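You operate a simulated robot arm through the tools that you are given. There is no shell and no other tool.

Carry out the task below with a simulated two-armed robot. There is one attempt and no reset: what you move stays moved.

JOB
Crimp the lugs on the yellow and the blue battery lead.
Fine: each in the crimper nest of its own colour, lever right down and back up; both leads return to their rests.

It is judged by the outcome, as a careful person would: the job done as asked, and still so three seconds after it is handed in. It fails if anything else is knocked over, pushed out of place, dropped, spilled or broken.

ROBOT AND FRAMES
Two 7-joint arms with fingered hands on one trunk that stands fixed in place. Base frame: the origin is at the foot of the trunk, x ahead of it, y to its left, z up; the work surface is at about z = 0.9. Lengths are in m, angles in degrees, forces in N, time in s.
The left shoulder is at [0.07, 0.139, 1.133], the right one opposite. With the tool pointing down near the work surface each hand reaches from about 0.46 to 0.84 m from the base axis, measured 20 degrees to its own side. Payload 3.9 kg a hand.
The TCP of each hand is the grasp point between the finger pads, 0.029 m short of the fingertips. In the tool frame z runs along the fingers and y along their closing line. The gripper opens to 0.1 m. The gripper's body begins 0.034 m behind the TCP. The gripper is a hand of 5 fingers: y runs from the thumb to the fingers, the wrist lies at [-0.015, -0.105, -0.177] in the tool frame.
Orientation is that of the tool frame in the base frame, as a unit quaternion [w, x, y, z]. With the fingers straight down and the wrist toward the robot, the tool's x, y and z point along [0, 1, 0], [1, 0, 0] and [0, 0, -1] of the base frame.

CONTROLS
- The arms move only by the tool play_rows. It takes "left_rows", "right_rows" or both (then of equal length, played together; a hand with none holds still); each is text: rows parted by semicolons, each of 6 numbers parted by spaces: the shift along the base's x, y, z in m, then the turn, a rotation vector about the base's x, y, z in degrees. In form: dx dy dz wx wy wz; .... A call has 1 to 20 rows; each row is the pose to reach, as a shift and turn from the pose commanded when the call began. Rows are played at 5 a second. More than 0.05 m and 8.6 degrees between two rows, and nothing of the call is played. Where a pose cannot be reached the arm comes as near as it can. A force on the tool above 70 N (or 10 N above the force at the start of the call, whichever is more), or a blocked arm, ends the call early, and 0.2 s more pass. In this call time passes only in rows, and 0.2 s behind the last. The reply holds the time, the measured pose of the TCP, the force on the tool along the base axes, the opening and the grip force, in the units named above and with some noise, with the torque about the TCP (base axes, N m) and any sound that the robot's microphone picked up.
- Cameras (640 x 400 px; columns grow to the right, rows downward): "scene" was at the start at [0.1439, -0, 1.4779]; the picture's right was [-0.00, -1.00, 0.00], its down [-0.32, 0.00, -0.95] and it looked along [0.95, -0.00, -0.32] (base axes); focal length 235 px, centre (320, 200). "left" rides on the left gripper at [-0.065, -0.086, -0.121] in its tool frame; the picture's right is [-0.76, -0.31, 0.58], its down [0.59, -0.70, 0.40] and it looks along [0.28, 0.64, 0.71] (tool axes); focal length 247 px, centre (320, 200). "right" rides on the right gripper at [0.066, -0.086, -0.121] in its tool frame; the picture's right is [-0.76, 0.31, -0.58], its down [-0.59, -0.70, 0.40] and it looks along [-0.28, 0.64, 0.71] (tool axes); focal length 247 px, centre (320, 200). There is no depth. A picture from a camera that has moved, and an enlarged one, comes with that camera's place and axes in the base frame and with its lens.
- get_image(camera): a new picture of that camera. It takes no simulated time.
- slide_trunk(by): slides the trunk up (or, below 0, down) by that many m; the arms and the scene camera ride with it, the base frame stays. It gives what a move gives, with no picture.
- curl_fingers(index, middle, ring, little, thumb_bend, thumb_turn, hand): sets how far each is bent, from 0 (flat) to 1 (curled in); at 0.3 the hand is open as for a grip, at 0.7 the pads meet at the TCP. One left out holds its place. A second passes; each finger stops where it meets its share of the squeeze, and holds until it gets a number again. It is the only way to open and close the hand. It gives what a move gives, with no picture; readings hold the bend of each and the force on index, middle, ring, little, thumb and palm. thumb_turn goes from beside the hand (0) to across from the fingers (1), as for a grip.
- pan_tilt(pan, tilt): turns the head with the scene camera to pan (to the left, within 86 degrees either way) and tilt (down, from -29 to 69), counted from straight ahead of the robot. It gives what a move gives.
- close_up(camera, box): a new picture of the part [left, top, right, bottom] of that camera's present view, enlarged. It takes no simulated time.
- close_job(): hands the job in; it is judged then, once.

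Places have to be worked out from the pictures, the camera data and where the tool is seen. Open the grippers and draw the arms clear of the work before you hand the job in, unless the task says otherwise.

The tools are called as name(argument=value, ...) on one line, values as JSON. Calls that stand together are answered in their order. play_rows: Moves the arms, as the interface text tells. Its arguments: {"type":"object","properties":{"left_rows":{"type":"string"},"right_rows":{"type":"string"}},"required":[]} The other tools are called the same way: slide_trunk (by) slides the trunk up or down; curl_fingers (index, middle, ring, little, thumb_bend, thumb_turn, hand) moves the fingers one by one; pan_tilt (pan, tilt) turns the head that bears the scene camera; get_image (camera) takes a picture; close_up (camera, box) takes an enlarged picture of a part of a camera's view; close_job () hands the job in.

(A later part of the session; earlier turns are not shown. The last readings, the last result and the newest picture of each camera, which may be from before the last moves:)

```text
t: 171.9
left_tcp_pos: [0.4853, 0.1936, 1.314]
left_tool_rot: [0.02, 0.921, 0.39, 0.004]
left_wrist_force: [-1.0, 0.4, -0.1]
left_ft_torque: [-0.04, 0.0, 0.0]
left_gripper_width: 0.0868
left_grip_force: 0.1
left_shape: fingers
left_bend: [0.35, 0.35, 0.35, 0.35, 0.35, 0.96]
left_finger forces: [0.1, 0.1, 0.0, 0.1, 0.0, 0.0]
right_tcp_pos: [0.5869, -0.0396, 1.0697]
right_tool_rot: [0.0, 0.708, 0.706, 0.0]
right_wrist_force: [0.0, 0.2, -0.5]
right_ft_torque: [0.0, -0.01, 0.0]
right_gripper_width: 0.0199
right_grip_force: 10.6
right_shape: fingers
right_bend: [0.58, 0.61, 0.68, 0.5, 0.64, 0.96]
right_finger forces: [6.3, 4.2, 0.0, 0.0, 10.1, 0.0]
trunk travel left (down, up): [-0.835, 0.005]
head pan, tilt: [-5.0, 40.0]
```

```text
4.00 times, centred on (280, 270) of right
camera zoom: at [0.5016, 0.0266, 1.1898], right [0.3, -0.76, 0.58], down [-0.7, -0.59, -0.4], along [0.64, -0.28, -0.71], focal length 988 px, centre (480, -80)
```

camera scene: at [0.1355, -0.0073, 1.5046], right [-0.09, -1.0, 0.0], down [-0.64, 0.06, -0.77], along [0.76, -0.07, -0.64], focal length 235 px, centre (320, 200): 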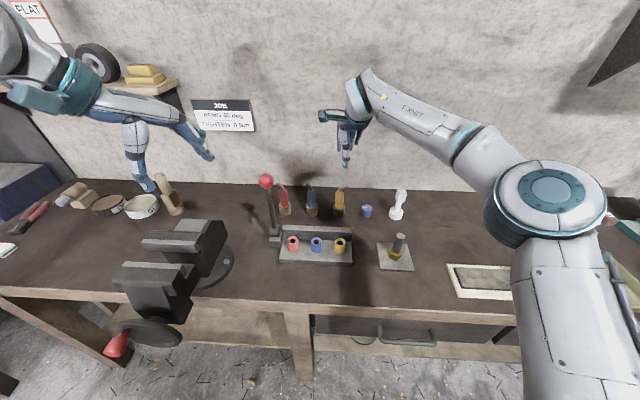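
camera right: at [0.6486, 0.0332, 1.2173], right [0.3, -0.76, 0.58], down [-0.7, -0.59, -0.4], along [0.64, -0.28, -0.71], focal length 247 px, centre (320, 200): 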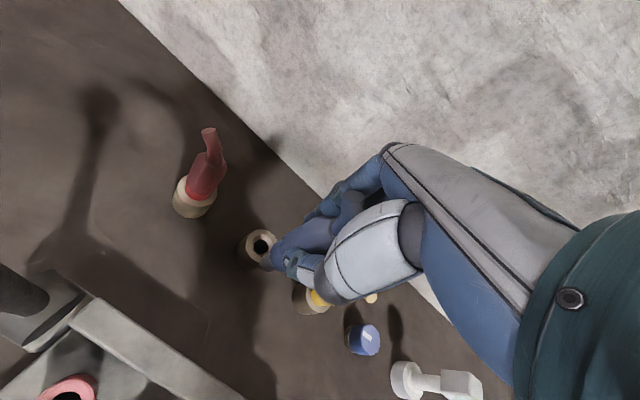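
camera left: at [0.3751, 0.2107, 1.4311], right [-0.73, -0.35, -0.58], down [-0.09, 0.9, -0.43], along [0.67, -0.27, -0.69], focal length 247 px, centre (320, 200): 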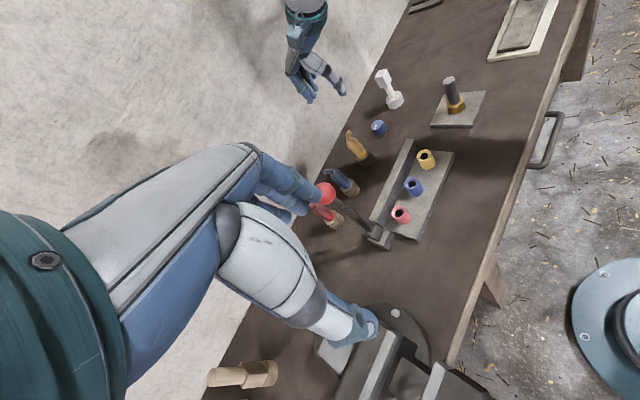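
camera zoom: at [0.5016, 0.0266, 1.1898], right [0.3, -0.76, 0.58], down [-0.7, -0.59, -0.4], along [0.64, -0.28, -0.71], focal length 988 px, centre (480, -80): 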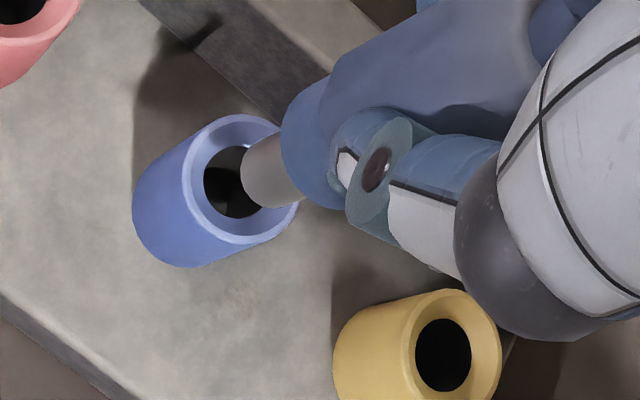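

The y alignment is spot on and x needs about +2 mm. I'll shift and lower into the funnel mouth.

play_rows(right_rows="0.0012 0 0 0 0 0;0.0023 0 -0.005 0 0 0;0.0023 0 -0.012 0 0 0")

close_up(camera="scene", box=[305, 215, 335, 245])

close_up(camera="left", box=[395, 140, 435, 190])

close_up(camera="right", box=[220, 220, 340, 320])

```text
t: 172.7
left_tcp_pos: [0.484, 0.1934, 1.3162]
left_tool_rot: [0.019, 0.921, 0.39, 0.004]
left_wrist_force: [0.5, 0.3, -0.6]
left_ft_torque: [0.01, -0.01, 0.0]
left_gripper_width: 0.0871
left_grip_force: 0.0
left_shape: fingers
left_bend: [0.35, 0.35, 0.35, 0.35, 0.35, 0.96]
left_finger forces: [0.0, 0.1, 0.0, 0.1, 0.0, 0.0]
right_tcp_pos: [0.5894, -0.0387, 1.0581]
right_tool_rot: [0.001, 0.709, 0.706, 0.001]
right_wrist_force: [0.9, 0.3, -0.7]
right_ft_torque: [-0.02, 0.0, 0.0]
right_gripper_width: 0.0202
right_grip_force: 9.9
right_shape: fingers
right_bend: [0.58, 0.61, 0.68, 0.5, 0.64, 0.96]
right_finger forces: [6.4, 4.1, 0.0, 0.1, 10.0, 0.0]
trunk travel left (down, up): [-0.835, 0.005]
head pan, tilt: [-5.0, 40.0]
```

```text
13.33 times, centred on (320, 230) of scene
camera zoom: at [0.1354, -0.0073, 1.5046], right [-0.09, -1.0, 0.0], down [-0.64, 0.06, -0.77], along [0.76, -0.07, -0.64], focal length 3137 px, centre (320, -200)
```

zoom: 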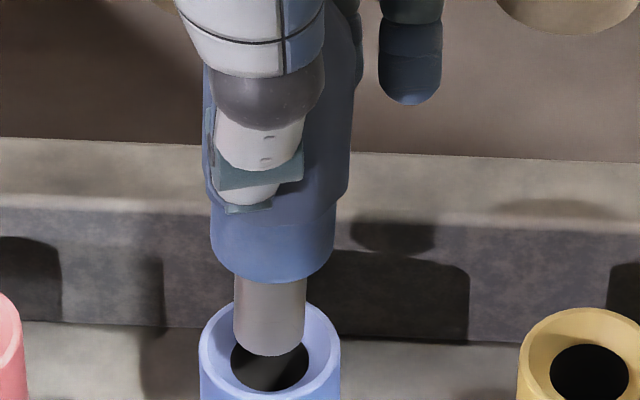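

```text
8.00 times, centred on (415, 165) of left
camera zoom: at [0.3749, 0.2106, 1.4312], right [-0.73, -0.35, -0.58], down [-0.09, 0.9, -0.43], along [0.67, -0.27, -0.69], focal length 1976 px, centre (-440, 480)
```

zoom: 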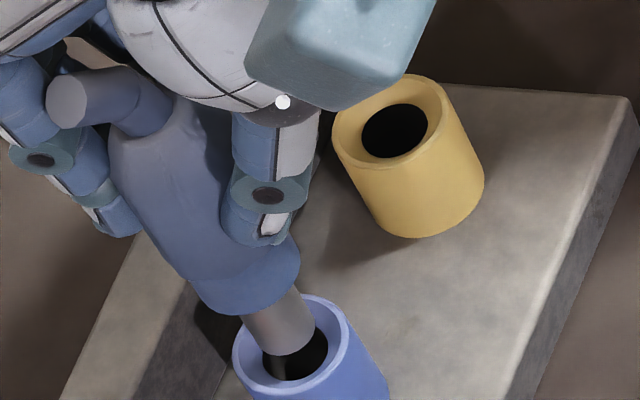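

```text
4.00 times, centred on (280, 270) of right
camera zoom: at [0.5034, 0.0266, 1.1786], right [0.3, -0.76, 0.58], down [-0.7, -0.59, -0.4], along [0.64, -0.29, -0.71], focal length 988 px, centre (480, -80)
```

zoom: 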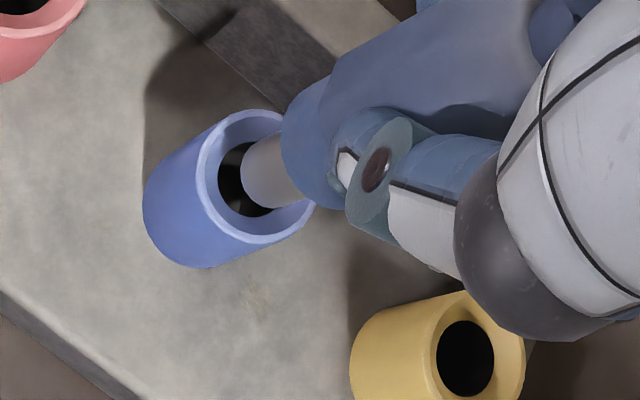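

All three views now agree the pin is over the hole. I'll lower it in.

play_rows(right_rows="0 0 -0.004 0 0 0;0 0 -0.008 0 0 0;0 0 -0.012 0 0 0;0 0 -0.016 0 0 0;0 0 -0.02 0 0 0")

close_up(camera="scene", box=[305, 215, 335, 245])

close_up(camera="left", box=[395, 140, 435, 190])

```text
t: 173.9
left_tcp_pos: [0.4839, 0.1944, 1.3139]
left_tool_rot: [0.019, 0.921, 0.389, 0.004]
left_wrist_force: [-0.5, -0.5, 0.0]
left_ft_torque: [0.0, -0.01, 0.01]
left_gripper_width: 0.0871
left_grip_force: 0.1
left_shape: fingers
left_bend: [0.35, 0.35, 0.35, 0.35, 0.35, 0.96]
left_finger forces: [0.0, 0.0, 0.0, 0.1, 0.0, 0.0]
right_tcp_pos: [0.589, -0.04, 1.0386]
right_tool_rot: [0.0, 0.708, 0.706, -0.001]
right_wrist_force: [-0.6, 0.1, -0.8]
right_ft_torque: [0.03, -0.01, 0.01]
right_gripper_width: 0.0201
right_grip_force: 10.4
right_shape: fingers
right_bend: [0.58, 0.61, 0.68, 0.5, 0.64, 0.96]
right_finger forces: [6.5, 4.2, 0.0, 0.0, 9.8, 0.1]
trunk travel left (down, up): [-0.835, 0.005]
head pan, tilt: [-5.0, 40.0]
```

```text
13.33 times, centred on (320, 230) of scene
camera zoom: at [0.1355, -0.0073, 1.5046], right [-0.09, -1.0, 0.0], down [-0.64, 0.06, -0.77], along [0.76, -0.07, -0.64], focal length 3137 px, centre (320, -200)
```

zoom: 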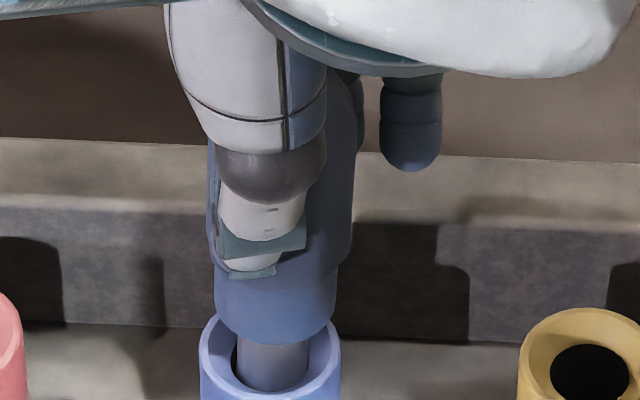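

```text
8.00 times, centred on (415, 165) of left
camera zoom: at [0.3751, 0.2107, 1.4312], right [-0.73, -0.35, -0.58], down [-0.09, 0.9, -0.43], along [0.67, -0.27, -0.69], focal length 1976 px, centre (-440, 480)
```

zoom: 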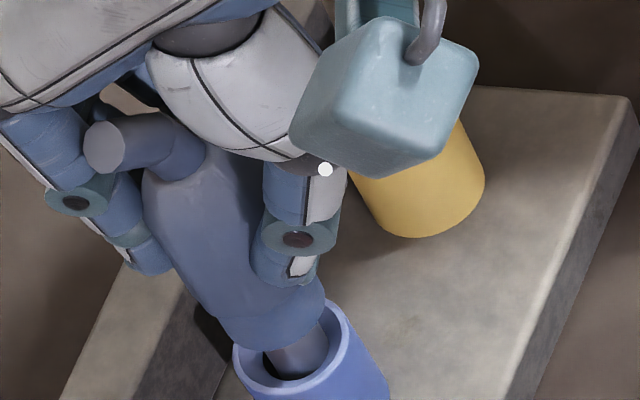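

The pin is in with no side force. I'll continue down to seat it.

play_rows(right_rows="0 0 -0.004 0 0 0;0 0 -0.008 0 0 0;0 0 -0.012 0 0 0;0 0 -0.016 0 0 0;0 0 -0.019 0 0 0")

close_up(camera="scene", box=[305, 215, 335, 245])

close_up(camera="left", box=[395, 140, 435, 190])

```text
t: 175.1
left_tcp_pos: [0.4828, 0.1946, 1.3155]
left_tool_rot: [0.02, 0.921, 0.389, 0.005]
left_wrist_force: [0.2, 0.1, 0.5]
left_ft_torque: [0.01, 0.05, 0.03]
left_gripper_width: 0.087
left_grip_force: 0.0
left_shape: fingers
left_bend: [0.35, 0.35, 0.35, 0.35, 0.35, 0.96]
left_finger forces: [0.0, 0.1, 0.0, 0.0, 0.0, 0.0]
right_tcp_pos: [0.5879, -0.039, 1.0215]
right_tool_rot: [0.001, 0.709, 0.706, 0.001]
right_wrist_force: [1.1, 1.3, 3.6]
right_ft_torque: [-0.03, -0.11, 0.0]
right_gripper_width: 0.0201
right_grip_force: 10.9
right_shape: fingers
right_bend: [0.58, 0.61, 0.68, 0.5, 0.65, 0.96]
right_finger forces: [7.3, 4.9, 0.0, 0.1, 10.0, 0.1]
trunk travel left (down, up): [-0.835, 0.005]
head pan, tilt: [-5.0, 40.0]
```

```text
13.33 times, centred on (320, 230) of scene
camera zoom: at [0.1346, -0.0069, 1.5048], right [-0.09, -1.0, 0.0], down [-0.64, 0.06, -0.77], along [0.76, -0.07, -0.64], focal length 3137 px, centre (320, -200)
```

zoom: 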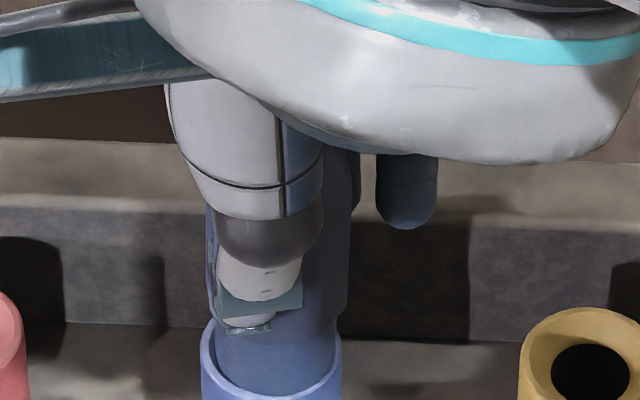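

```text
8.00 times, centred on (415, 165) of left
camera zoom: at [0.3742, 0.2111, 1.4315], right [-0.73, -0.35, -0.58], down [-0.08, 0.9, -0.43], along [0.67, -0.27, -0.69], focal length 1976 px, centre (-440, 480)
```

zoom: 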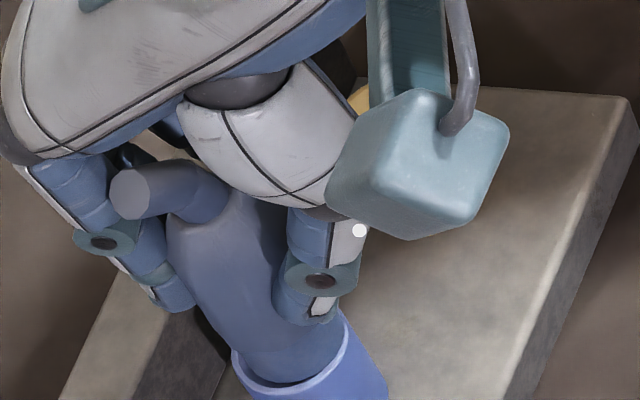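

A 3.6 N contact with the collar down in the funnel means it's seated. I'll release and lift the hand straight up.

curl_fingers(hand="right", index=0.54, middle=0.54, ring=0.54, little=0.48, thumb_bend=0.56)

curl_fingers(hand="right", index=0.42, middle=0.42, ring=0.42, little=0.42, thumb_bend=0.42)

play_rows(right_rows="0 0 0.02 0 0 0;0 0 0.045 0 0 0;0 0 0.075 0 0 0;0 -0.01 0.105 0 0 0;-0.01 -0.04 0.12 0 0 0;-0.03 -0.08 0.13 0 0 0;-0.05 -0.12 0.14 0 0 0;-0.06 -0.16 0.14 0 0 0")

close_up(camera="scene", box=[230, 150, 410, 270])

get_image(camera="left")

```text
t: 176.1
left_tcp_pos: [0.4843, 0.1952, 1.3146]
left_tool_rot: [0.019, 0.921, 0.389, 0.005]
left_wrist_force: [0.0, 0.1, 0.4]
left_ft_torque: [-0.03, 0.04, 0.02]
left_gripper_width: 0.0869
left_grip_force: 0.0
left_shape: fingers
left_bend: [0.35, 0.35, 0.35, 0.35, 0.35, 0.96]
left_finger forces: [0.0, 0.0, 0.1, 0.0, 0.1, 0.1]
right_tcp_pos: [0.5876, -0.0384, 1.0208]
right_tool_rot: [0.0, 0.708, 0.706, 0.001]
right_wrist_force: [0.8, 0.7, -0.3]
right_ft_torque: [-0.01, 0.0, 0.02]
right_gripper_width: 0.0374
right_grip_force: 0.0
right_shape: fingers
right_bend: [0.54, 0.54, 0.54, 0.48, 0.56, 0.97]
right_finger forces: [0.0, 0.1, 0.0, 0.0, 0.0, 0.0]
trunk travel left (down, up): [-0.835, 0.005]
head pan, tilt: [-5.0, 40.0]
```

```text
t: 177.1
left_tcp_pos: [0.4843, 0.1932, 1.3145]
left_tool_rot: [0.019, 0.921, 0.389, 0.004]
left_wrist_force: [0.3, 0.7, 0.5]
left_ft_torque: [0.0, 0.0, 0.02]
left_gripper_width: 0.087
left_grip_force: 0.1
left_shape: fingers
left_bend: [0.35, 0.35, 0.35, 0.35, 0.35, 0.96]
left_finger forces: [0.1, 0.0, 0.0, 0.1, 0.1, 0.1]
right_tcp_pos: [0.5881, -0.0398, 1.0197]
right_tool_rot: [0.0, 0.708, 0.706, 0.0]
right_wrist_force: [-0.4, -0.4, -0.5]
right_ft_torque: [-0.03, -0.01, 0.0]
right_gripper_width: 0.0697
right_grip_force: 0.1
right_shape: fingers
right_bend: [0.42, 0.42, 0.42, 0.42, 0.42, 0.97]
right_finger forces: [0.0, 0.0, 0.0, 0.0, 0.1, 0.0]
trunk travel left (down, up): [-0.835, 0.005]
head pan, tilt: [-5.0, 40.0]
```

```text
t: 178.9
left_tcp_pos: [0.4844, 0.1923, 1.3149]
left_tool_rot: [0.018, 0.921, 0.389, 0.005]
left_wrist_force: [-0.6, -0.8, -0.3]
left_ft_torque: [0.06, -0.01, 0.01]
left_gripper_width: 0.0868
left_grip_force: 0.0
left_shape: fingers
left_bend: [0.35, 0.35, 0.35, 0.35, 0.35, 0.96]
left_finger forces: [0.0, 0.0, 0.0, 0.0, 0.1, 0.0]
right_tcp_pos: [0.528, -0.1992, 1.1609]
right_tool_rot: [-0.001, 0.707, 0.707, 0.001]
right_wrist_force: [-0.1, 0.0, 0.3]
right_ft_torque: [0.03, 0.0, -0.01]
right_gripper_width: 0.0695
right_grip_force: 0.1
right_shape: fingers
right_bend: [0.42, 0.42, 0.42, 0.42, 0.42, 0.98]
right_finger forces: [0.1, 0.1, 0.0, 0.1, 0.0, 0.1]
trunk travel left (down, up): [-0.835, 0.005]
head pan, tilt: [-5.0, 40.0]
```

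```text
3.33 times, centred on (320, 210) of scene
camera zoom: at [0.1348, -0.0095, 1.5046], right [-0.09, -1.0, 0.0], down [-0.64, 0.06, -0.77], along [0.76, -0.07, -0.64], focal length 784 px, centre (320, 167)
```

zoom: 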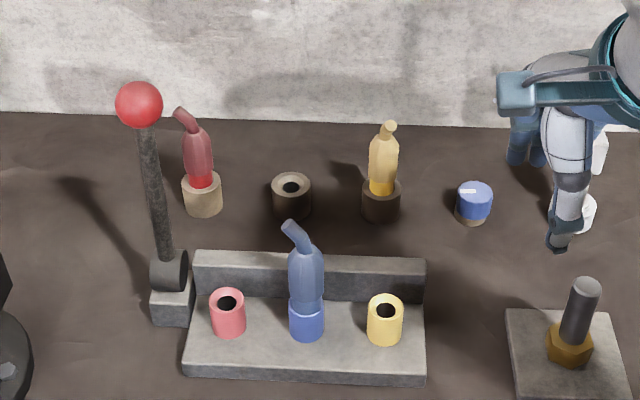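

```text
taken
camera left: at [0.3743, 0.2086, 1.4317], right [-0.73, -0.35, -0.58], down [-0.08, 0.9, -0.43], along [0.67, -0.26, -0.69], focal length 247 px, centre (320, 200)
```

left: 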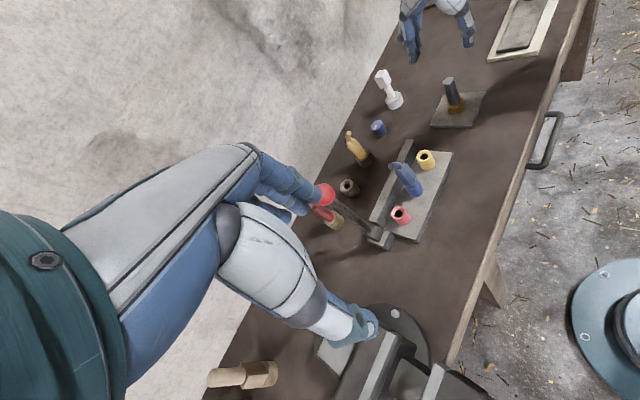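

The blue lead stands in its nest and the right hand is clear. For the lever I'll use the same approach as before, bringing the left hand in front of the knob first.

play_rows(left_rows="0.002 -0.013 -0.02 0 0 -5.6;0.004 -0.026 -0.04 0 0 -11.2;0.006 -0.039 -0.06 0 0 -16.9;0.008 -0.052 -0.08 0 0 -22.5;0.01 -0.065 -0.1 0 0 -28.1;0.012 -0.078 -0.12 0 0 -33.7;0.014 -0.091 -0.14 0 0 -39.4;0.016 -0.104 -0.162 0 0 -45")

play_rows(left_rows="0.03 0 0 0 0 0;0.06 0 0 0 0 0;0.09 0 0 0 0 0;0.115 0 0 0 0 0;0.137 0 0 0 0 0")

get_image(camera="left")

close_up(camera="scene", box=[200, 130, 340, 260])

```text
t: 180.7
left_tcp_pos: [0.5014, 0.0882, 1.151]
left_tool_rot: [0.019, 1.0, 0.006, -0.003]
left_wrist_force: [0.0, -0.5, 0.5]
left_ft_torque: [0.0, 0.02, -0.02]
left_gripper_width: 0.0868
left_grip_force: 0.1
left_shape: fingers
left_bend: [0.35, 0.35, 0.35, 0.35, 0.35, 0.96]
left_finger forces: [0.0, 0.0, 0.0, 0.0, 0.0, 0.0]
right_tcp_pos: [0.5307, -0.1977, 1.1608]
right_tool_rot: [0.0, 0.708, 0.706, 0.001]
right_wrist_force: [0.5, 0.0, 0.3]
right_ft_torque: [-0.01, -0.02, 0.04]
right_gripper_width: 0.0696
right_grip_force: 0.0
right_shape: fingers
right_bend: [0.42, 0.42, 0.42, 0.42, 0.42, 0.98]
right_finger forces: [0.1, 0.0, 0.0, 0.0, 0.0, 0.0]
trunk travel left (down, up): [-0.835, 0.005]
head pan, tilt: [-5.0, 40.0]
```

```text
t: 181.9
left_tcp_pos: [0.6379, 0.0888, 1.1526]
left_tool_rot: [0.02, 1.0, 0.008, -0.004]
left_wrist_force: [0.3, 1.2, 0.3]
left_ft_torque: [-0.03, -0.01, -0.02]
left_gripper_width: 0.0868
left_grip_force: 0.1
left_shape: fingers
left_bend: [0.35, 0.35, 0.35, 0.35, 0.35, 0.96]
left_finger forces: [0.1, 0.0, 0.0, 0.0, 0.1, 0.0]
right_tcp_pos: [0.529, -0.1962, 1.1596]
right_tool_rot: [0.0, 0.708, 0.706, 0.0]
right_wrist_force: [0.8, -0.2, 0.1]
right_ft_torque: [0.02, 0.03, 0.02]
right_gripper_width: 0.0693
right_grip_force: 0.1
right_shape: fingers
right_bend: [0.42, 0.42, 0.42, 0.42, 0.42, 0.98]
right_finger forces: [0.1, 0.0, 0.0, 0.0, 0.1, 0.0]
trunk travel left (down, up): [-0.835, 0.005]
head pan, tilt: [-5.0, 40.0]
```

```text
taken
camera left: at [0.5725, 0.1794, 1.2694], right [-0.77, 0.27, -0.58], down [0.58, 0.7, -0.43], along [0.29, -0.66, -0.69], focal length 247 px, centre (320, 200)
```

left: 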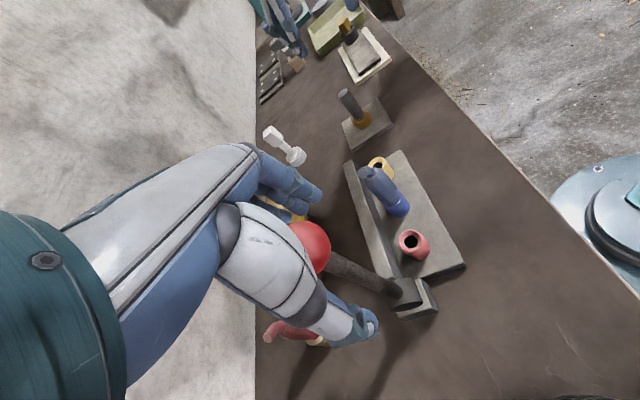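

```text
3.08 times, centred on (270, 195) of scene
camera zoom: at [0.1365, -0.0081, 1.5045], right [-0.09, -1.0, 0.0], down [-0.64, 0.06, -0.77], along [0.76, -0.07, -0.64], focal length 724 px, centre (474, 215)
```

zoom: 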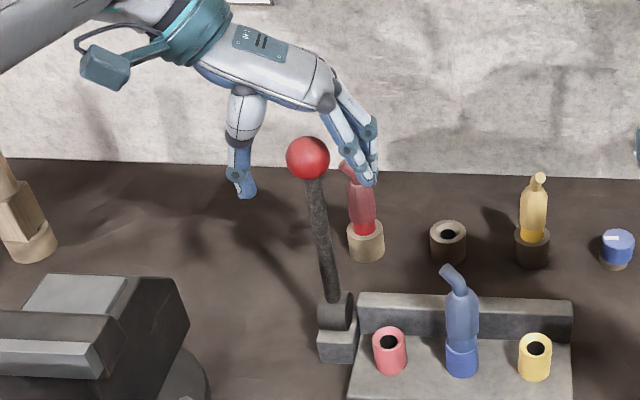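

The knob is at the grasp point. I'll close around it, this time curling the ring finger behind the knob as a hook for pulling.

curl_fingers(hand="left", index=0.6, middle=0.6, ring=0.62, little=0.55, thumb_bend=0.62)

curl_fingers(hand="left", index=0.72, middle=0.7, ring=0.8, little=0.6, thumb_bend=0.76)

close_up(camera="scene", box=[220, 140, 320, 240])

```text
t: 182.9
left_tcp_pos: [0.6367, 0.0896, 1.153]
left_tool_rot: [0.02, 1.0, 0.006, -0.004]
left_wrist_force: [-0.2, -0.4, 1.3]
left_ft_torque: [0.0, -0.03, -0.03]
left_gripper_width: 0.0231
left_grip_force: 0.4
left_shape: fingers
left_bend: [0.6, 0.59, 0.62, 0.55, 0.62, 0.99]
left_finger forces: [0.2, 0.4, 0.0, 0.0, 0.1, 0.0]
right_tcp_pos: [0.5294, -0.1978, 1.1602]
right_tool_rot: [0.0, 0.709, 0.705, 0.0]
right_wrist_force: [0.2, 0.1, -0.3]
right_ft_torque: [0.03, 0.03, 0.01]
right_gripper_width: 0.0694
right_grip_force: 0.0
right_shape: fingers
right_bend: [0.42, 0.42, 0.42, 0.42, 0.42, 0.98]
right_finger forces: [0.0, 0.0, 0.0, 0.0, 0.0, 0.1]
trunk travel left (down, up): [-0.835, 0.005]
head pan, tilt: [-5.0, 40.0]
```

```text
t: 183.9
left_tcp_pos: [0.6377, 0.0881, 1.1518]
left_tool_rot: [0.018, 1.0, 0.007, -0.004]
left_wrist_force: [-3.2, -11.6, -9.7]
left_ft_torque: [-0.07, 0.16, -0.29]
left_gripper_width: 0.0098
left_grip_force: 17.1
left_shape: fingers
left_bend: [0.64, 0.65, 0.72, 0.6, 0.64, 0.99]
left_finger forces: [7.7, 6.3, 10.1, 0.1, 9.6, 0.0]
right_tcp_pos: [0.5297, -0.1996, 1.16]
right_tool_rot: [-0.001, 0.708, 0.706, 0.0]
right_wrist_force: [0.5, 0.0, -1.0]
right_ft_torque: [-0.01, -0.01, -0.01]
right_gripper_width: 0.0695
right_grip_force: 0.0
right_shape: fingers
right_bend: [0.42, 0.42, 0.42, 0.42, 0.42, 0.98]
right_finger forces: [0.0, 0.0, 0.0, 0.1, 0.1, 0.0]
trunk travel left (down, up): [-0.835, 0.005]
head pan, tilt: [-5.0, 40.0]
```

```text
4.00 times, centred on (270, 190) of scene
camera zoom: at [0.1362, -0.0105, 1.5044], right [-0.09, -1.0, 0.0], down [-0.64, 0.06, -0.77], along [0.76, -0.07, -0.64], focal length 941 px, centre (520, 240)
```

zoom: 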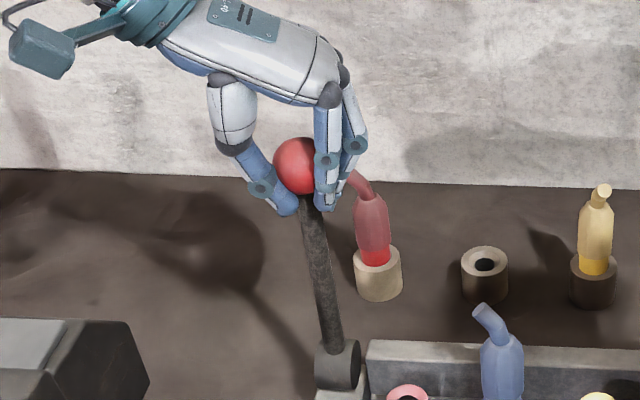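

The hold is firm with the ring finger hooked behind. I'll pull along the arc, letting the hand tilt partly with the lever.

play_rows(left_rows="-0.007 -0.002 -0.001 0 -1 0;-0.0146 -0.001 -0.002 0 -2 0;-0.0306 0.001 -0.005 0 -4 0;-0.0468 0.003 -0.009 0 -6 0;-0.0627 0.005 -0.014 0 -8 0;-0.079 0.007 -0.021 0 -10 0;-0.0937 0.009 -0.029 0 -12 0")

close_up(camera="scene", box=[200, 150, 340, 270])

get_image(camera="left")

```text
t: 185.5
left_tcp_pos: [0.5458, 0.0989, 1.1217]
left_tool_rot: [0.02, 0.995, 0.005, 0.1]
left_wrist_force: [3.3, -2.0, -5.4]
left_ft_torque: [-0.14, -0.13, -0.14]
left_gripper_width: 0.0085
left_grip_force: 15.6
left_shape: fingers
left_bend: [0.71, 0.67, 0.73, 0.6, 0.63, 0.98]
left_finger forces: [5.8, 3.2, 8.6, 0.0, 12.9, 0.0]
right_tcp_pos: [0.5304, -0.1968, 1.16]
right_tool_rot: [0.0, 0.708, 0.706, 0.001]
right_wrist_force: [0.7, 0.8, -0.4]
right_ft_torque: [-0.01, 0.02, 0.0]
right_gripper_width: 0.0695
right_grip_force: 0.1
right_shape: fingers
right_bend: [0.42, 0.42, 0.42, 0.42, 0.42, 0.98]
right_finger forces: [0.0, 0.0, 0.0, 0.0, 0.0, 0.0]
trunk travel left (down, up): [-0.835, 0.005]
head pan, tilt: [-5.0, 40.0]
```

```text
3.33 times, centred on (270, 210) of scene
camera zoom: at [0.1374, -0.0076, 1.5043], right [-0.09, -1.0, 0.0], down [-0.64, 0.06, -0.77], along [0.76, -0.07, -0.64], focal length 784 px, centre (487, 167)
```

zoom: 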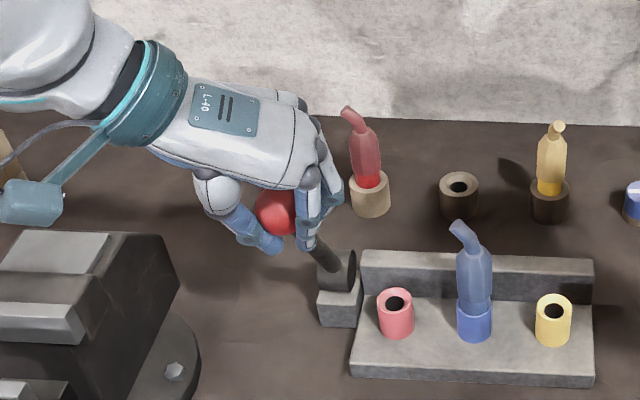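

```text
taken
camera left: at [0.457, 0.1884, 1.2231], right [-0.63, 0.27, -0.73], down [0.65, 0.7, -0.3], along [0.42, -0.66, -0.62], focal length 247 px, centre (320, 200)
```

left: 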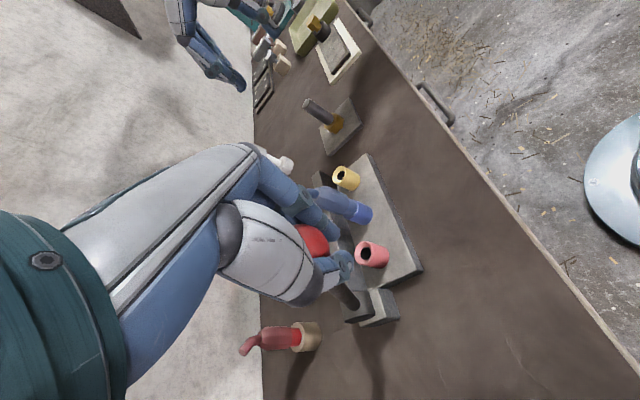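

The lever is following perfectly at about 31°. I'll continue toward the bottom stop.

play_rows(left_rows="-0.014 0.0017 -0.0094 0 -2 0;-0.0272 0.0033 -0.0199 0 -4 0;-0.0394 0.0047 -0.0315 0 -6 0;-0.0505 0.0061 -0.0442 0 -8 0;-0.0605 0.0073 -0.0578 0 -10 0")

close_up(camera="scene", box=[190, 160, 340, 290])

get_image(camera="left")

```text
t: 186.7
left_tcp_pos: [0.4831, 0.1062, 1.0627]
left_tool_rot: [0.02, 0.982, 0.004, 0.186]
left_wrist_force: [6.2, -2.4, -1.3]
left_ft_torque: [-0.25, -0.56, -0.25]
left_gripper_width: 0.0079
left_grip_force: 21.1
left_shape: fingers
left_bend: [0.71, 0.68, 0.74, 0.6, 0.63, 0.97]
left_finger forces: [5.8, 2.5, 20.2, 0.0, 14.5, 0.0]
right_tcp_pos: [0.5302, -0.1972, 1.1595]
right_tool_rot: [0.0, 0.708, 0.706, -0.001]
right_wrist_force: [0.0, 0.2, -0.2]
right_ft_torque: [0.0, 0.0, -0.02]
right_gripper_width: 0.0698
right_grip_force: 0.1
right_shape: fingers
right_bend: [0.42, 0.42, 0.42, 0.42, 0.42, 0.98]
right_finger forces: [0.1, 0.0, 0.1, 0.1, 0.1, 0.1]
trunk travel left (down, up): [-0.835, 0.005]
head pan, tilt: [-5.0, 40.0]
```

```text
3.08 times, centred on (265, 225) of scene
camera zoom: at [0.1373, -0.0074, 1.5043], right [-0.09, -1.0, 0.0], down [-0.64, 0.06, -0.77], along [0.76, -0.07, -0.64], focal length 724 px, centre (489, 123)
```

zoom: 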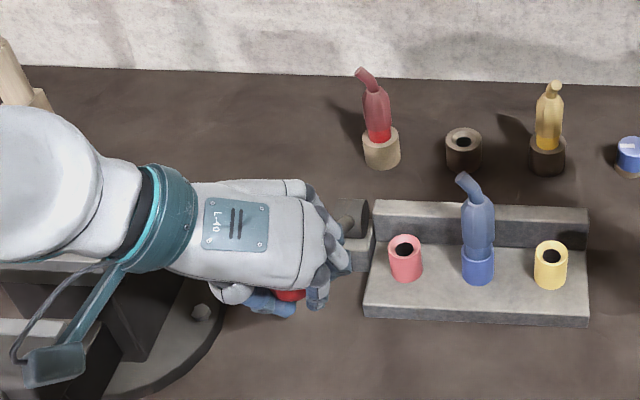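

```text
taken
camera left: at [0.3783, 0.196, 1.1475], right [-0.49, 0.28, -0.83], down [0.7, 0.69, -0.18], along [0.52, -0.66, -0.53], focal length 247 px, centre (320, 200)
```

left: 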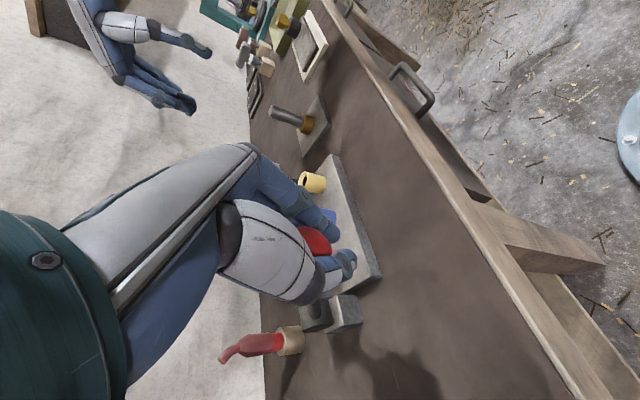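

The knob is still firmly held at about 56°. I'll push on past to bear against the bottom stop.

play_rows(left_rows="-0.004 0.0005 -0.006 0 -0.5 0;-0.0071 0.001 -0.0115 0 -1 0;-0.0095 0.0012 -0.016 0 -1.5 0;-0.0119 0.0015 -0.0204 0 -2 0;-0.014 0.0018 -0.025 0 -2 0;-0.016 0.002 -0.03 0 -2 0")

close_up(camera="scene", box=[190, 160, 340, 290])

get_image(camera="left")

```text
t: 188.1
left_tcp_pos: [0.4642, 0.1065, 1.0312]
left_tool_rot: [0.018, 0.98, 0.001, 0.198]
left_wrist_force: [-1.7, -7.9, -2.8]
left_ft_torque: [0.12, 0.03, -0.25]
left_gripper_width: 0.0
left_grip_force: 3.9
left_shape: fingers
left_bend: [0.72, 0.7, 0.73, 0.6, 0.73, 1.0]
left_finger forces: [0.0, 0.0, 7.2, 0.0, 0.0, 0.0]
right_tcp_pos: [0.5288, -0.2004, 1.1596]
right_tool_rot: [0.0, 0.709, 0.705, 0.0]
right_wrist_force: [-0.4, 1.2, 0.1]
right_ft_torque: [-0.01, 0.01, -0.02]
right_gripper_width: 0.0696
right_grip_force: 0.0
right_shape: fingers
right_bend: [0.42, 0.42, 0.42, 0.42, 0.42, 0.98]
right_finger forces: [0.0, 0.1, 0.0, 0.0, 0.0, 0.0]
trunk travel left (down, up): [-0.835, 0.005]
head pan, tilt: [-5.0, 40.0]
```

```text
3.08 times, centred on (265, 225) of scene
camera zoom: at [0.1365, -0.0099, 1.5036], right [-0.09, -1.0, 0.0], down [-0.64, 0.06, -0.77], along [0.76, -0.07, -0.64], focal length 724 px, centre (489, 123)
```

zoom: 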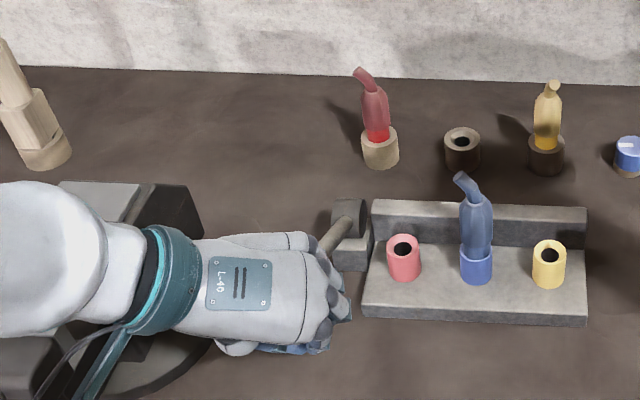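

```text
taken
camera left: at [0.3576, 0.1956, 1.1129], right [-0.47, 0.28, -0.84], down [0.7, 0.69, -0.16], along [0.53, -0.66, -0.52], focal length 247 px, centre (320, 200)
```

left: 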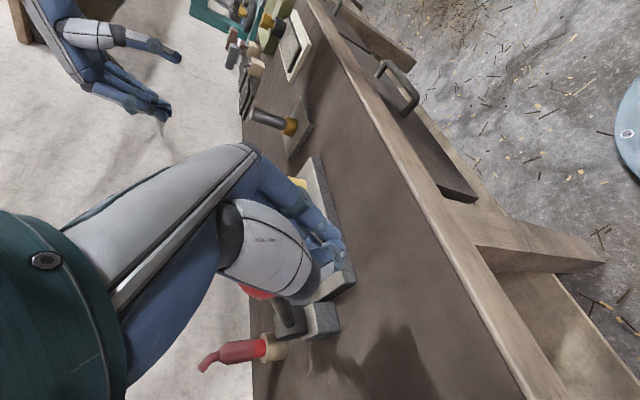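

The fingers slipped off at the end, so I can't be sure it reached the stop. I'll open the hand, rise off and measure the lever.

curl_fingers(hand="left", index=0.35, middle=0.35, ring=0.35, little=0.35, thumb_bend=0.35)

play_rows(left_rows="-0.015 0.003 0.005 0 0 0;-0.03 0.01 0.03 0 3 0;-0.035 0.03 0.06 0 7 0;-0.035 0.06 0.09 0 12 0;-0.03 0.09 0.12 0 18 0")

close_up(camera="scene", box=[220, 170, 340, 270])

```text
t: 189.1
left_tcp_pos: [0.4667, 0.1092, 1.0352]
left_tool_rot: [0.019, 0.979, 0.003, 0.204]
left_wrist_force: [-0.2, -0.1, 0.7]
left_ft_torque: [0.02, -0.03, -0.02]
left_gripper_width: 0.0866
left_grip_force: 0.0
left_shape: fingers
left_bend: [0.35, 0.35, 0.35, 0.35, 0.35, 0.96]
left_finger forces: [0.0, 0.1, 0.0, 0.0, 0.1, 0.1]
right_tcp_pos: [0.5287, -0.1972, 1.1594]
right_tool_rot: [0.0, 0.708, 0.706, -0.001]
right_wrist_force: [0.8, 0.1, 0.0]
right_ft_torque: [0.01, 0.02, 0.02]
right_gripper_width: 0.0697
right_grip_force: 0.1
right_shape: fingers
right_bend: [0.42, 0.42, 0.42, 0.42, 0.42, 0.98]
right_finger forces: [0.0, 0.0, 0.0, 0.1, 0.1, 0.0]
trunk travel left (down, up): [-0.835, 0.005]
head pan, tilt: [-5.0, 40.0]
```

```text
t: 190.3
left_tcp_pos: [0.4371, 0.1972, 1.1564]
left_tool_rot: [0.02, 0.999, 0.006, 0.049]
left_wrist_force: [-0.1, -0.6, 0.8]
left_ft_torque: [-0.01, -0.01, 0.01]
left_gripper_width: 0.0867
left_grip_force: 0.1
left_shape: fingers
left_bend: [0.35, 0.35, 0.35, 0.35, 0.35, 0.96]
left_finger forces: [0.0, 0.1, 0.1, 0.1, 0.0, 0.1]
right_tcp_pos: [0.5289, -0.1981, 1.1601]
right_tool_rot: [0.001, 0.708, 0.706, 0.001]
right_wrist_force: [-0.8, -0.1, -0.2]
right_ft_torque: [0.03, 0.03, -0.01]
right_gripper_width: 0.0697
right_grip_force: 0.1
right_shape: fingers
right_bend: [0.42, 0.42, 0.42, 0.42, 0.42, 0.98]
right_finger forces: [0.0, 0.1, 0.0, 0.0, 0.0, 0.0]
trunk travel left (down, up): [-0.835, 0.005]
head pan, tilt: [-5.0, 40.0]
```

```text
4.00 times, centred on (280, 220) of scene
camera zoom: at [0.1357, -0.0081, 1.5045], right [-0.09, -1.0, 0.0], down [-0.64, 0.06, -0.77], along [0.76, -0.07, -0.64], focal length 941 px, centre (480, 120)
```

zoom: 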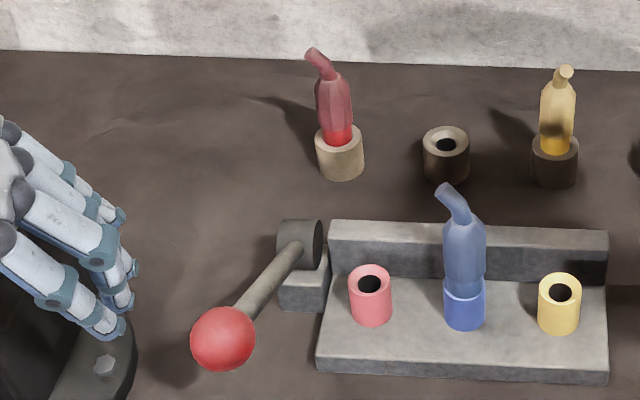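

The lever rests at about 58°, the same as before. To be certain it has been right down, I'll press once more with the fist from directly above.

curl_fingers(hand="left", index=1.0, middle=1.0, ring=1.0, little=1.0, thumb_bend=0.2)

play_rows(left_rows="0.01 -0.02 0 0 3 0;0.02 -0.042 0 0 6 0;0.03 -0.064 -0.005 0 9 0;0.04 -0.084 -0.02 0 12 0;0.04 -0.084 -0.045 0 12 0;0.04 -0.084 -0.065 0 12 0")

close_up(camera="scene", box=[200, 160, 340, 280])

```text
t: 191.3
left_tcp_pos: [0.4367, 0.1978, 1.1567]
left_tool_rot: [0.019, 0.999, 0.006, 0.049]
left_wrist_force: [-0.2, 0.6, -1.2]
left_ft_torque: [0.05, 0.02, 0.0]
left_gripper_width: 0.0505
left_grip_force: 0.1
left_shape: fingers
left_bend: [1.0, 1.0, 1.0, 1.0, 0.2, 0.95]
left_finger forces: [0.1, 0.1, 0.1, 0.1, 0.0, 0.1]
right_tcp_pos: [0.5274, -0.1968, 1.1604]
right_tool_rot: [0.0, 0.708, 0.706, 0.0]
right_wrist_force: [-0.1, 0.2, 0.0]
right_ft_torque: [0.0, 0.01, 0.0]
right_gripper_width: 0.0695
right_grip_force: 0.1
right_shape: fingers
right_bend: [0.42, 0.42, 0.42, 0.42, 0.42, 0.98]
right_finger forces: [0.0, 0.0, 0.1, 0.0, 0.0, 0.1]
trunk travel left (down, up): [-0.835, 0.005]
head pan, tilt: [-5.0, 40.0]
```

```text
t: 192.7
left_tcp_pos: [0.4781, 0.1147, 1.0904]
left_tool_rot: [0.019, 0.998, 0.009, -0.056]
left_wrist_force: [0.6, 0.5, 0.5]
left_ft_torque: [-0.03, -0.03, 0.0]
left_gripper_width: 0.0506
left_grip_force: 0.0
left_shape: fingers
left_bend: [1.0, 1.0, 1.0, 1.0, 0.2, 0.95]
left_finger forces: [0.0, 0.0, 0.0, 0.1, 0.0, 0.0]
right_tcp_pos: [0.5293, -0.1967, 1.1607]
right_tool_rot: [0.0, 0.708, 0.706, 0.0]
right_wrist_force: [0.6, -0.3, -0.4]
right_ft_torque: [-0.03, 0.03, 0.01]
right_gripper_width: 0.0697
right_grip_force: 0.1
right_shape: fingers
right_bend: [0.42, 0.42, 0.42, 0.42, 0.42, 0.98]
right_finger forces: [0.0, 0.1, 0.0, 0.1, 0.0, 0.0]
trunk travel left (down, up): [-0.835, 0.005]
head pan, tilt: [-5.0, 40.0]
```

```text
3.33 times, centred on (270, 220) of scene
camera zoom: at [0.1357, -0.0071, 1.5046], right [-0.09, -1.0, 0.0], down [-0.64, 0.06, -0.77], along [0.76, -0.07, -0.64], focal length 784 px, centre (487, 133)
```

zoom: 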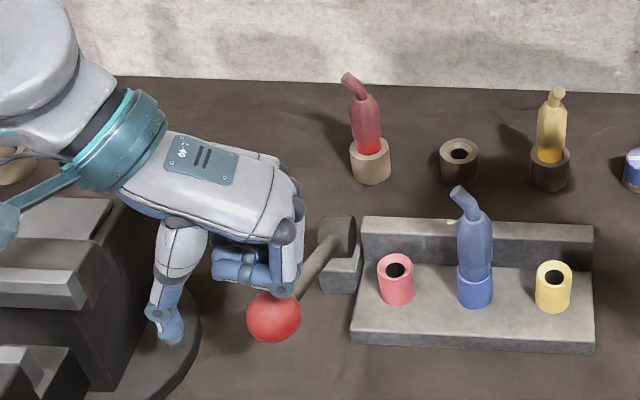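

The fist is over the knob as before. I'll press down in small steps.

play_rows(left_rows="-0.002 -0.001 -0.012 0 0 0;-0.005 -0.001 -0.022 0 0 0;-0.008 -0.001 -0.03 0 0 0;-0.01 -0.001 -0.036 0 0 0;-0.012 -0.001 -0.042 0 0 0;-0.013 -0.001 -0.047 0 0 0")

close_up(camera="scene", box=[200, 160, 340, 280])

```text
t: 194.1
left_tcp_pos: [0.4631, 0.1072, 1.0525]
left_tool_rot: [0.022, 0.999, 0.007, -0.046]
left_wrist_force: [9.1, -13.3, 57.0]
left_ft_torque: [0.05, -0.98, -0.18]
left_gripper_width: 0.0503
left_grip_force: 31.3
left_shape: fingers
left_bend: [1.0, 1.0, 1.0, 1.0, 0.2, 0.95]
left_finger forces: [0.0, 35.0, 27.1, 0.1, 0.0, 0.1]
right_tcp_pos: [0.5248, -0.2013, 1.1625]
right_tool_rot: [0.001, 0.709, 0.705, 0.002]
right_wrist_force: [-0.5, 1.1, 0.3]
right_ft_torque: [-0.01, 0.0, 0.02]
right_gripper_width: 0.0694
right_grip_force: 0.1
right_shape: fingers
right_bend: [0.42, 0.42, 0.42, 0.42, 0.42, 0.98]
right_finger forces: [0.0, 0.0, 0.0, 0.0, 0.1, 0.0]
trunk travel left (down, up): [-0.835, 0.005]
head pan, tilt: [-5.0, 40.0]
```

```text
3.33 times, centred on (270, 220) of scene
camera zoom: at [0.1298, -0.0128, 1.5059], right [-0.09, -1.0, 0.0], down [-0.64, 0.06, -0.77], along [0.77, -0.06, -0.64], focal length 784 px, centre (487, 133)
```

zoom: 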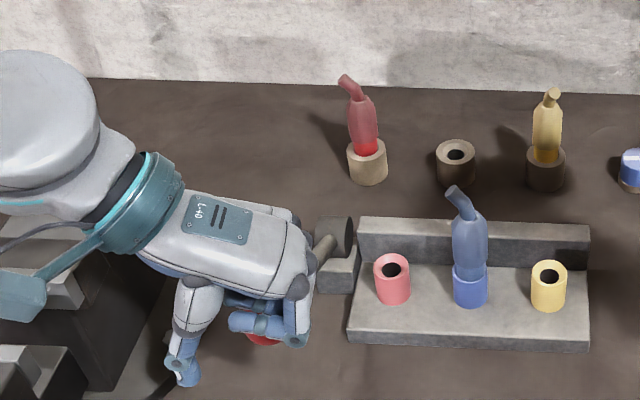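

57 N straight down against a rigid stop means the lever is fully down. I'll back off, open the hand and re-grip the knob to lift it.

play_rows(left_rows="0 0 0.02 0 0 0;0.01 0 0.05 0 2 0;0.025 0 0.08 0 5 0;0.04 0 0.11 0 8 0")

curl_fingers(hand="left", index=0.35, middle=0.35, ring=0.35, little=0.35, thumb_bend=0.35, thumb_turn=0.98)

close_up(camera="scene", box=[200, 130, 340, 270])

get_image(camera="left")

```text
t: 195.1
left_tcp_pos: [0.5033, 0.1141, 1.1534]
left_tool_rot: [0.017, 0.992, 0.01, -0.126]
left_wrist_force: [0.0, 0.5, 0.6]
left_ft_torque: [0.0, 0.01, 0.0]
left_gripper_width: 0.0504
left_grip_force: 0.1
left_shape: fingers
left_bend: [1.0, 1.0, 1.0, 1.0, 0.2, 0.95]
left_finger forces: [0.0, 0.0, 0.0, 0.0, 0.0, 0.1]
right_tcp_pos: [0.5301, -0.1967, 1.1605]
right_tool_rot: [0.001, 0.708, 0.706, 0.001]
right_wrist_force: [0.1, 0.6, -0.2]
right_ft_torque: [0.02, 0.0, 0.0]
right_gripper_width: 0.0697
right_grip_force: 0.1
right_shape: fingers
right_bend: [0.42, 0.42, 0.42, 0.42, 0.42, 0.98]
right_finger forces: [0.1, 0.0, 0.1, 0.1, 0.0, 0.0]
trunk travel left (down, up): [-0.835, 0.005]
head pan, tilt: [-5.0, 40.0]
```

```text
t: 196.1
left_tcp_pos: [0.504, 0.1144, 1.1541]
left_tool_rot: [0.018, 0.992, 0.009, -0.125]
left_wrist_force: [0.6, 0.0, 0.4]
left_ft_torque: [0.0, -0.01, -0.02]
left_gripper_width: 0.0871
left_grip_force: 0.1
left_shape: fingers
left_bend: [0.35, 0.35, 0.35, 0.35, 0.35, 0.96]
left_finger forces: [0.1, 0.0, 0.0, 0.0, 0.0, 0.0]
right_tcp_pos: [0.5288, -0.1977, 1.1607]
right_tool_rot: [0.0, 0.708, 0.706, 0.0]
right_wrist_force: [0.3, 0.1, 0.0]
right_ft_torque: [0.04, 0.01, -0.01]
right_gripper_width: 0.0697
right_grip_force: 0.1
right_shape: fingers
right_bend: [0.42, 0.42, 0.42, 0.42, 0.42, 0.98]
right_finger forces: [0.1, 0.0, 0.1, 0.0, 0.0, 0.0]
trunk travel left (down, up): [-0.835, 0.005]
head pan, tilt: [-5.0, 40.0]
```

```text
2.86 times, centred on (270, 200) of scene
camera zoom: at [0.1355, -0.0074, 1.5046], right [-0.09, -1.0, 0.0], down [-0.64, 0.06, -0.77], along [0.76, -0.07, -0.64], focal length 672 px, centre (463, 200)
```

zoom: 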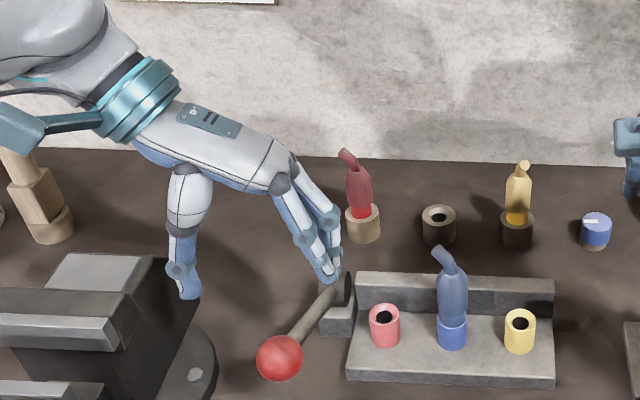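

```text
taken
camera left: at [0.4683, 0.2031, 1.2839], right [-0.88, 0.27, -0.38], down [0.45, 0.7, -0.56], along [0.11, -0.66, -0.74], focal length 247 px, centre (320, 200)
```

left: 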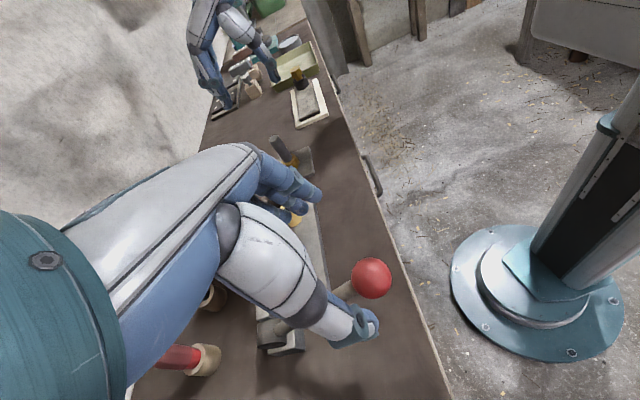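

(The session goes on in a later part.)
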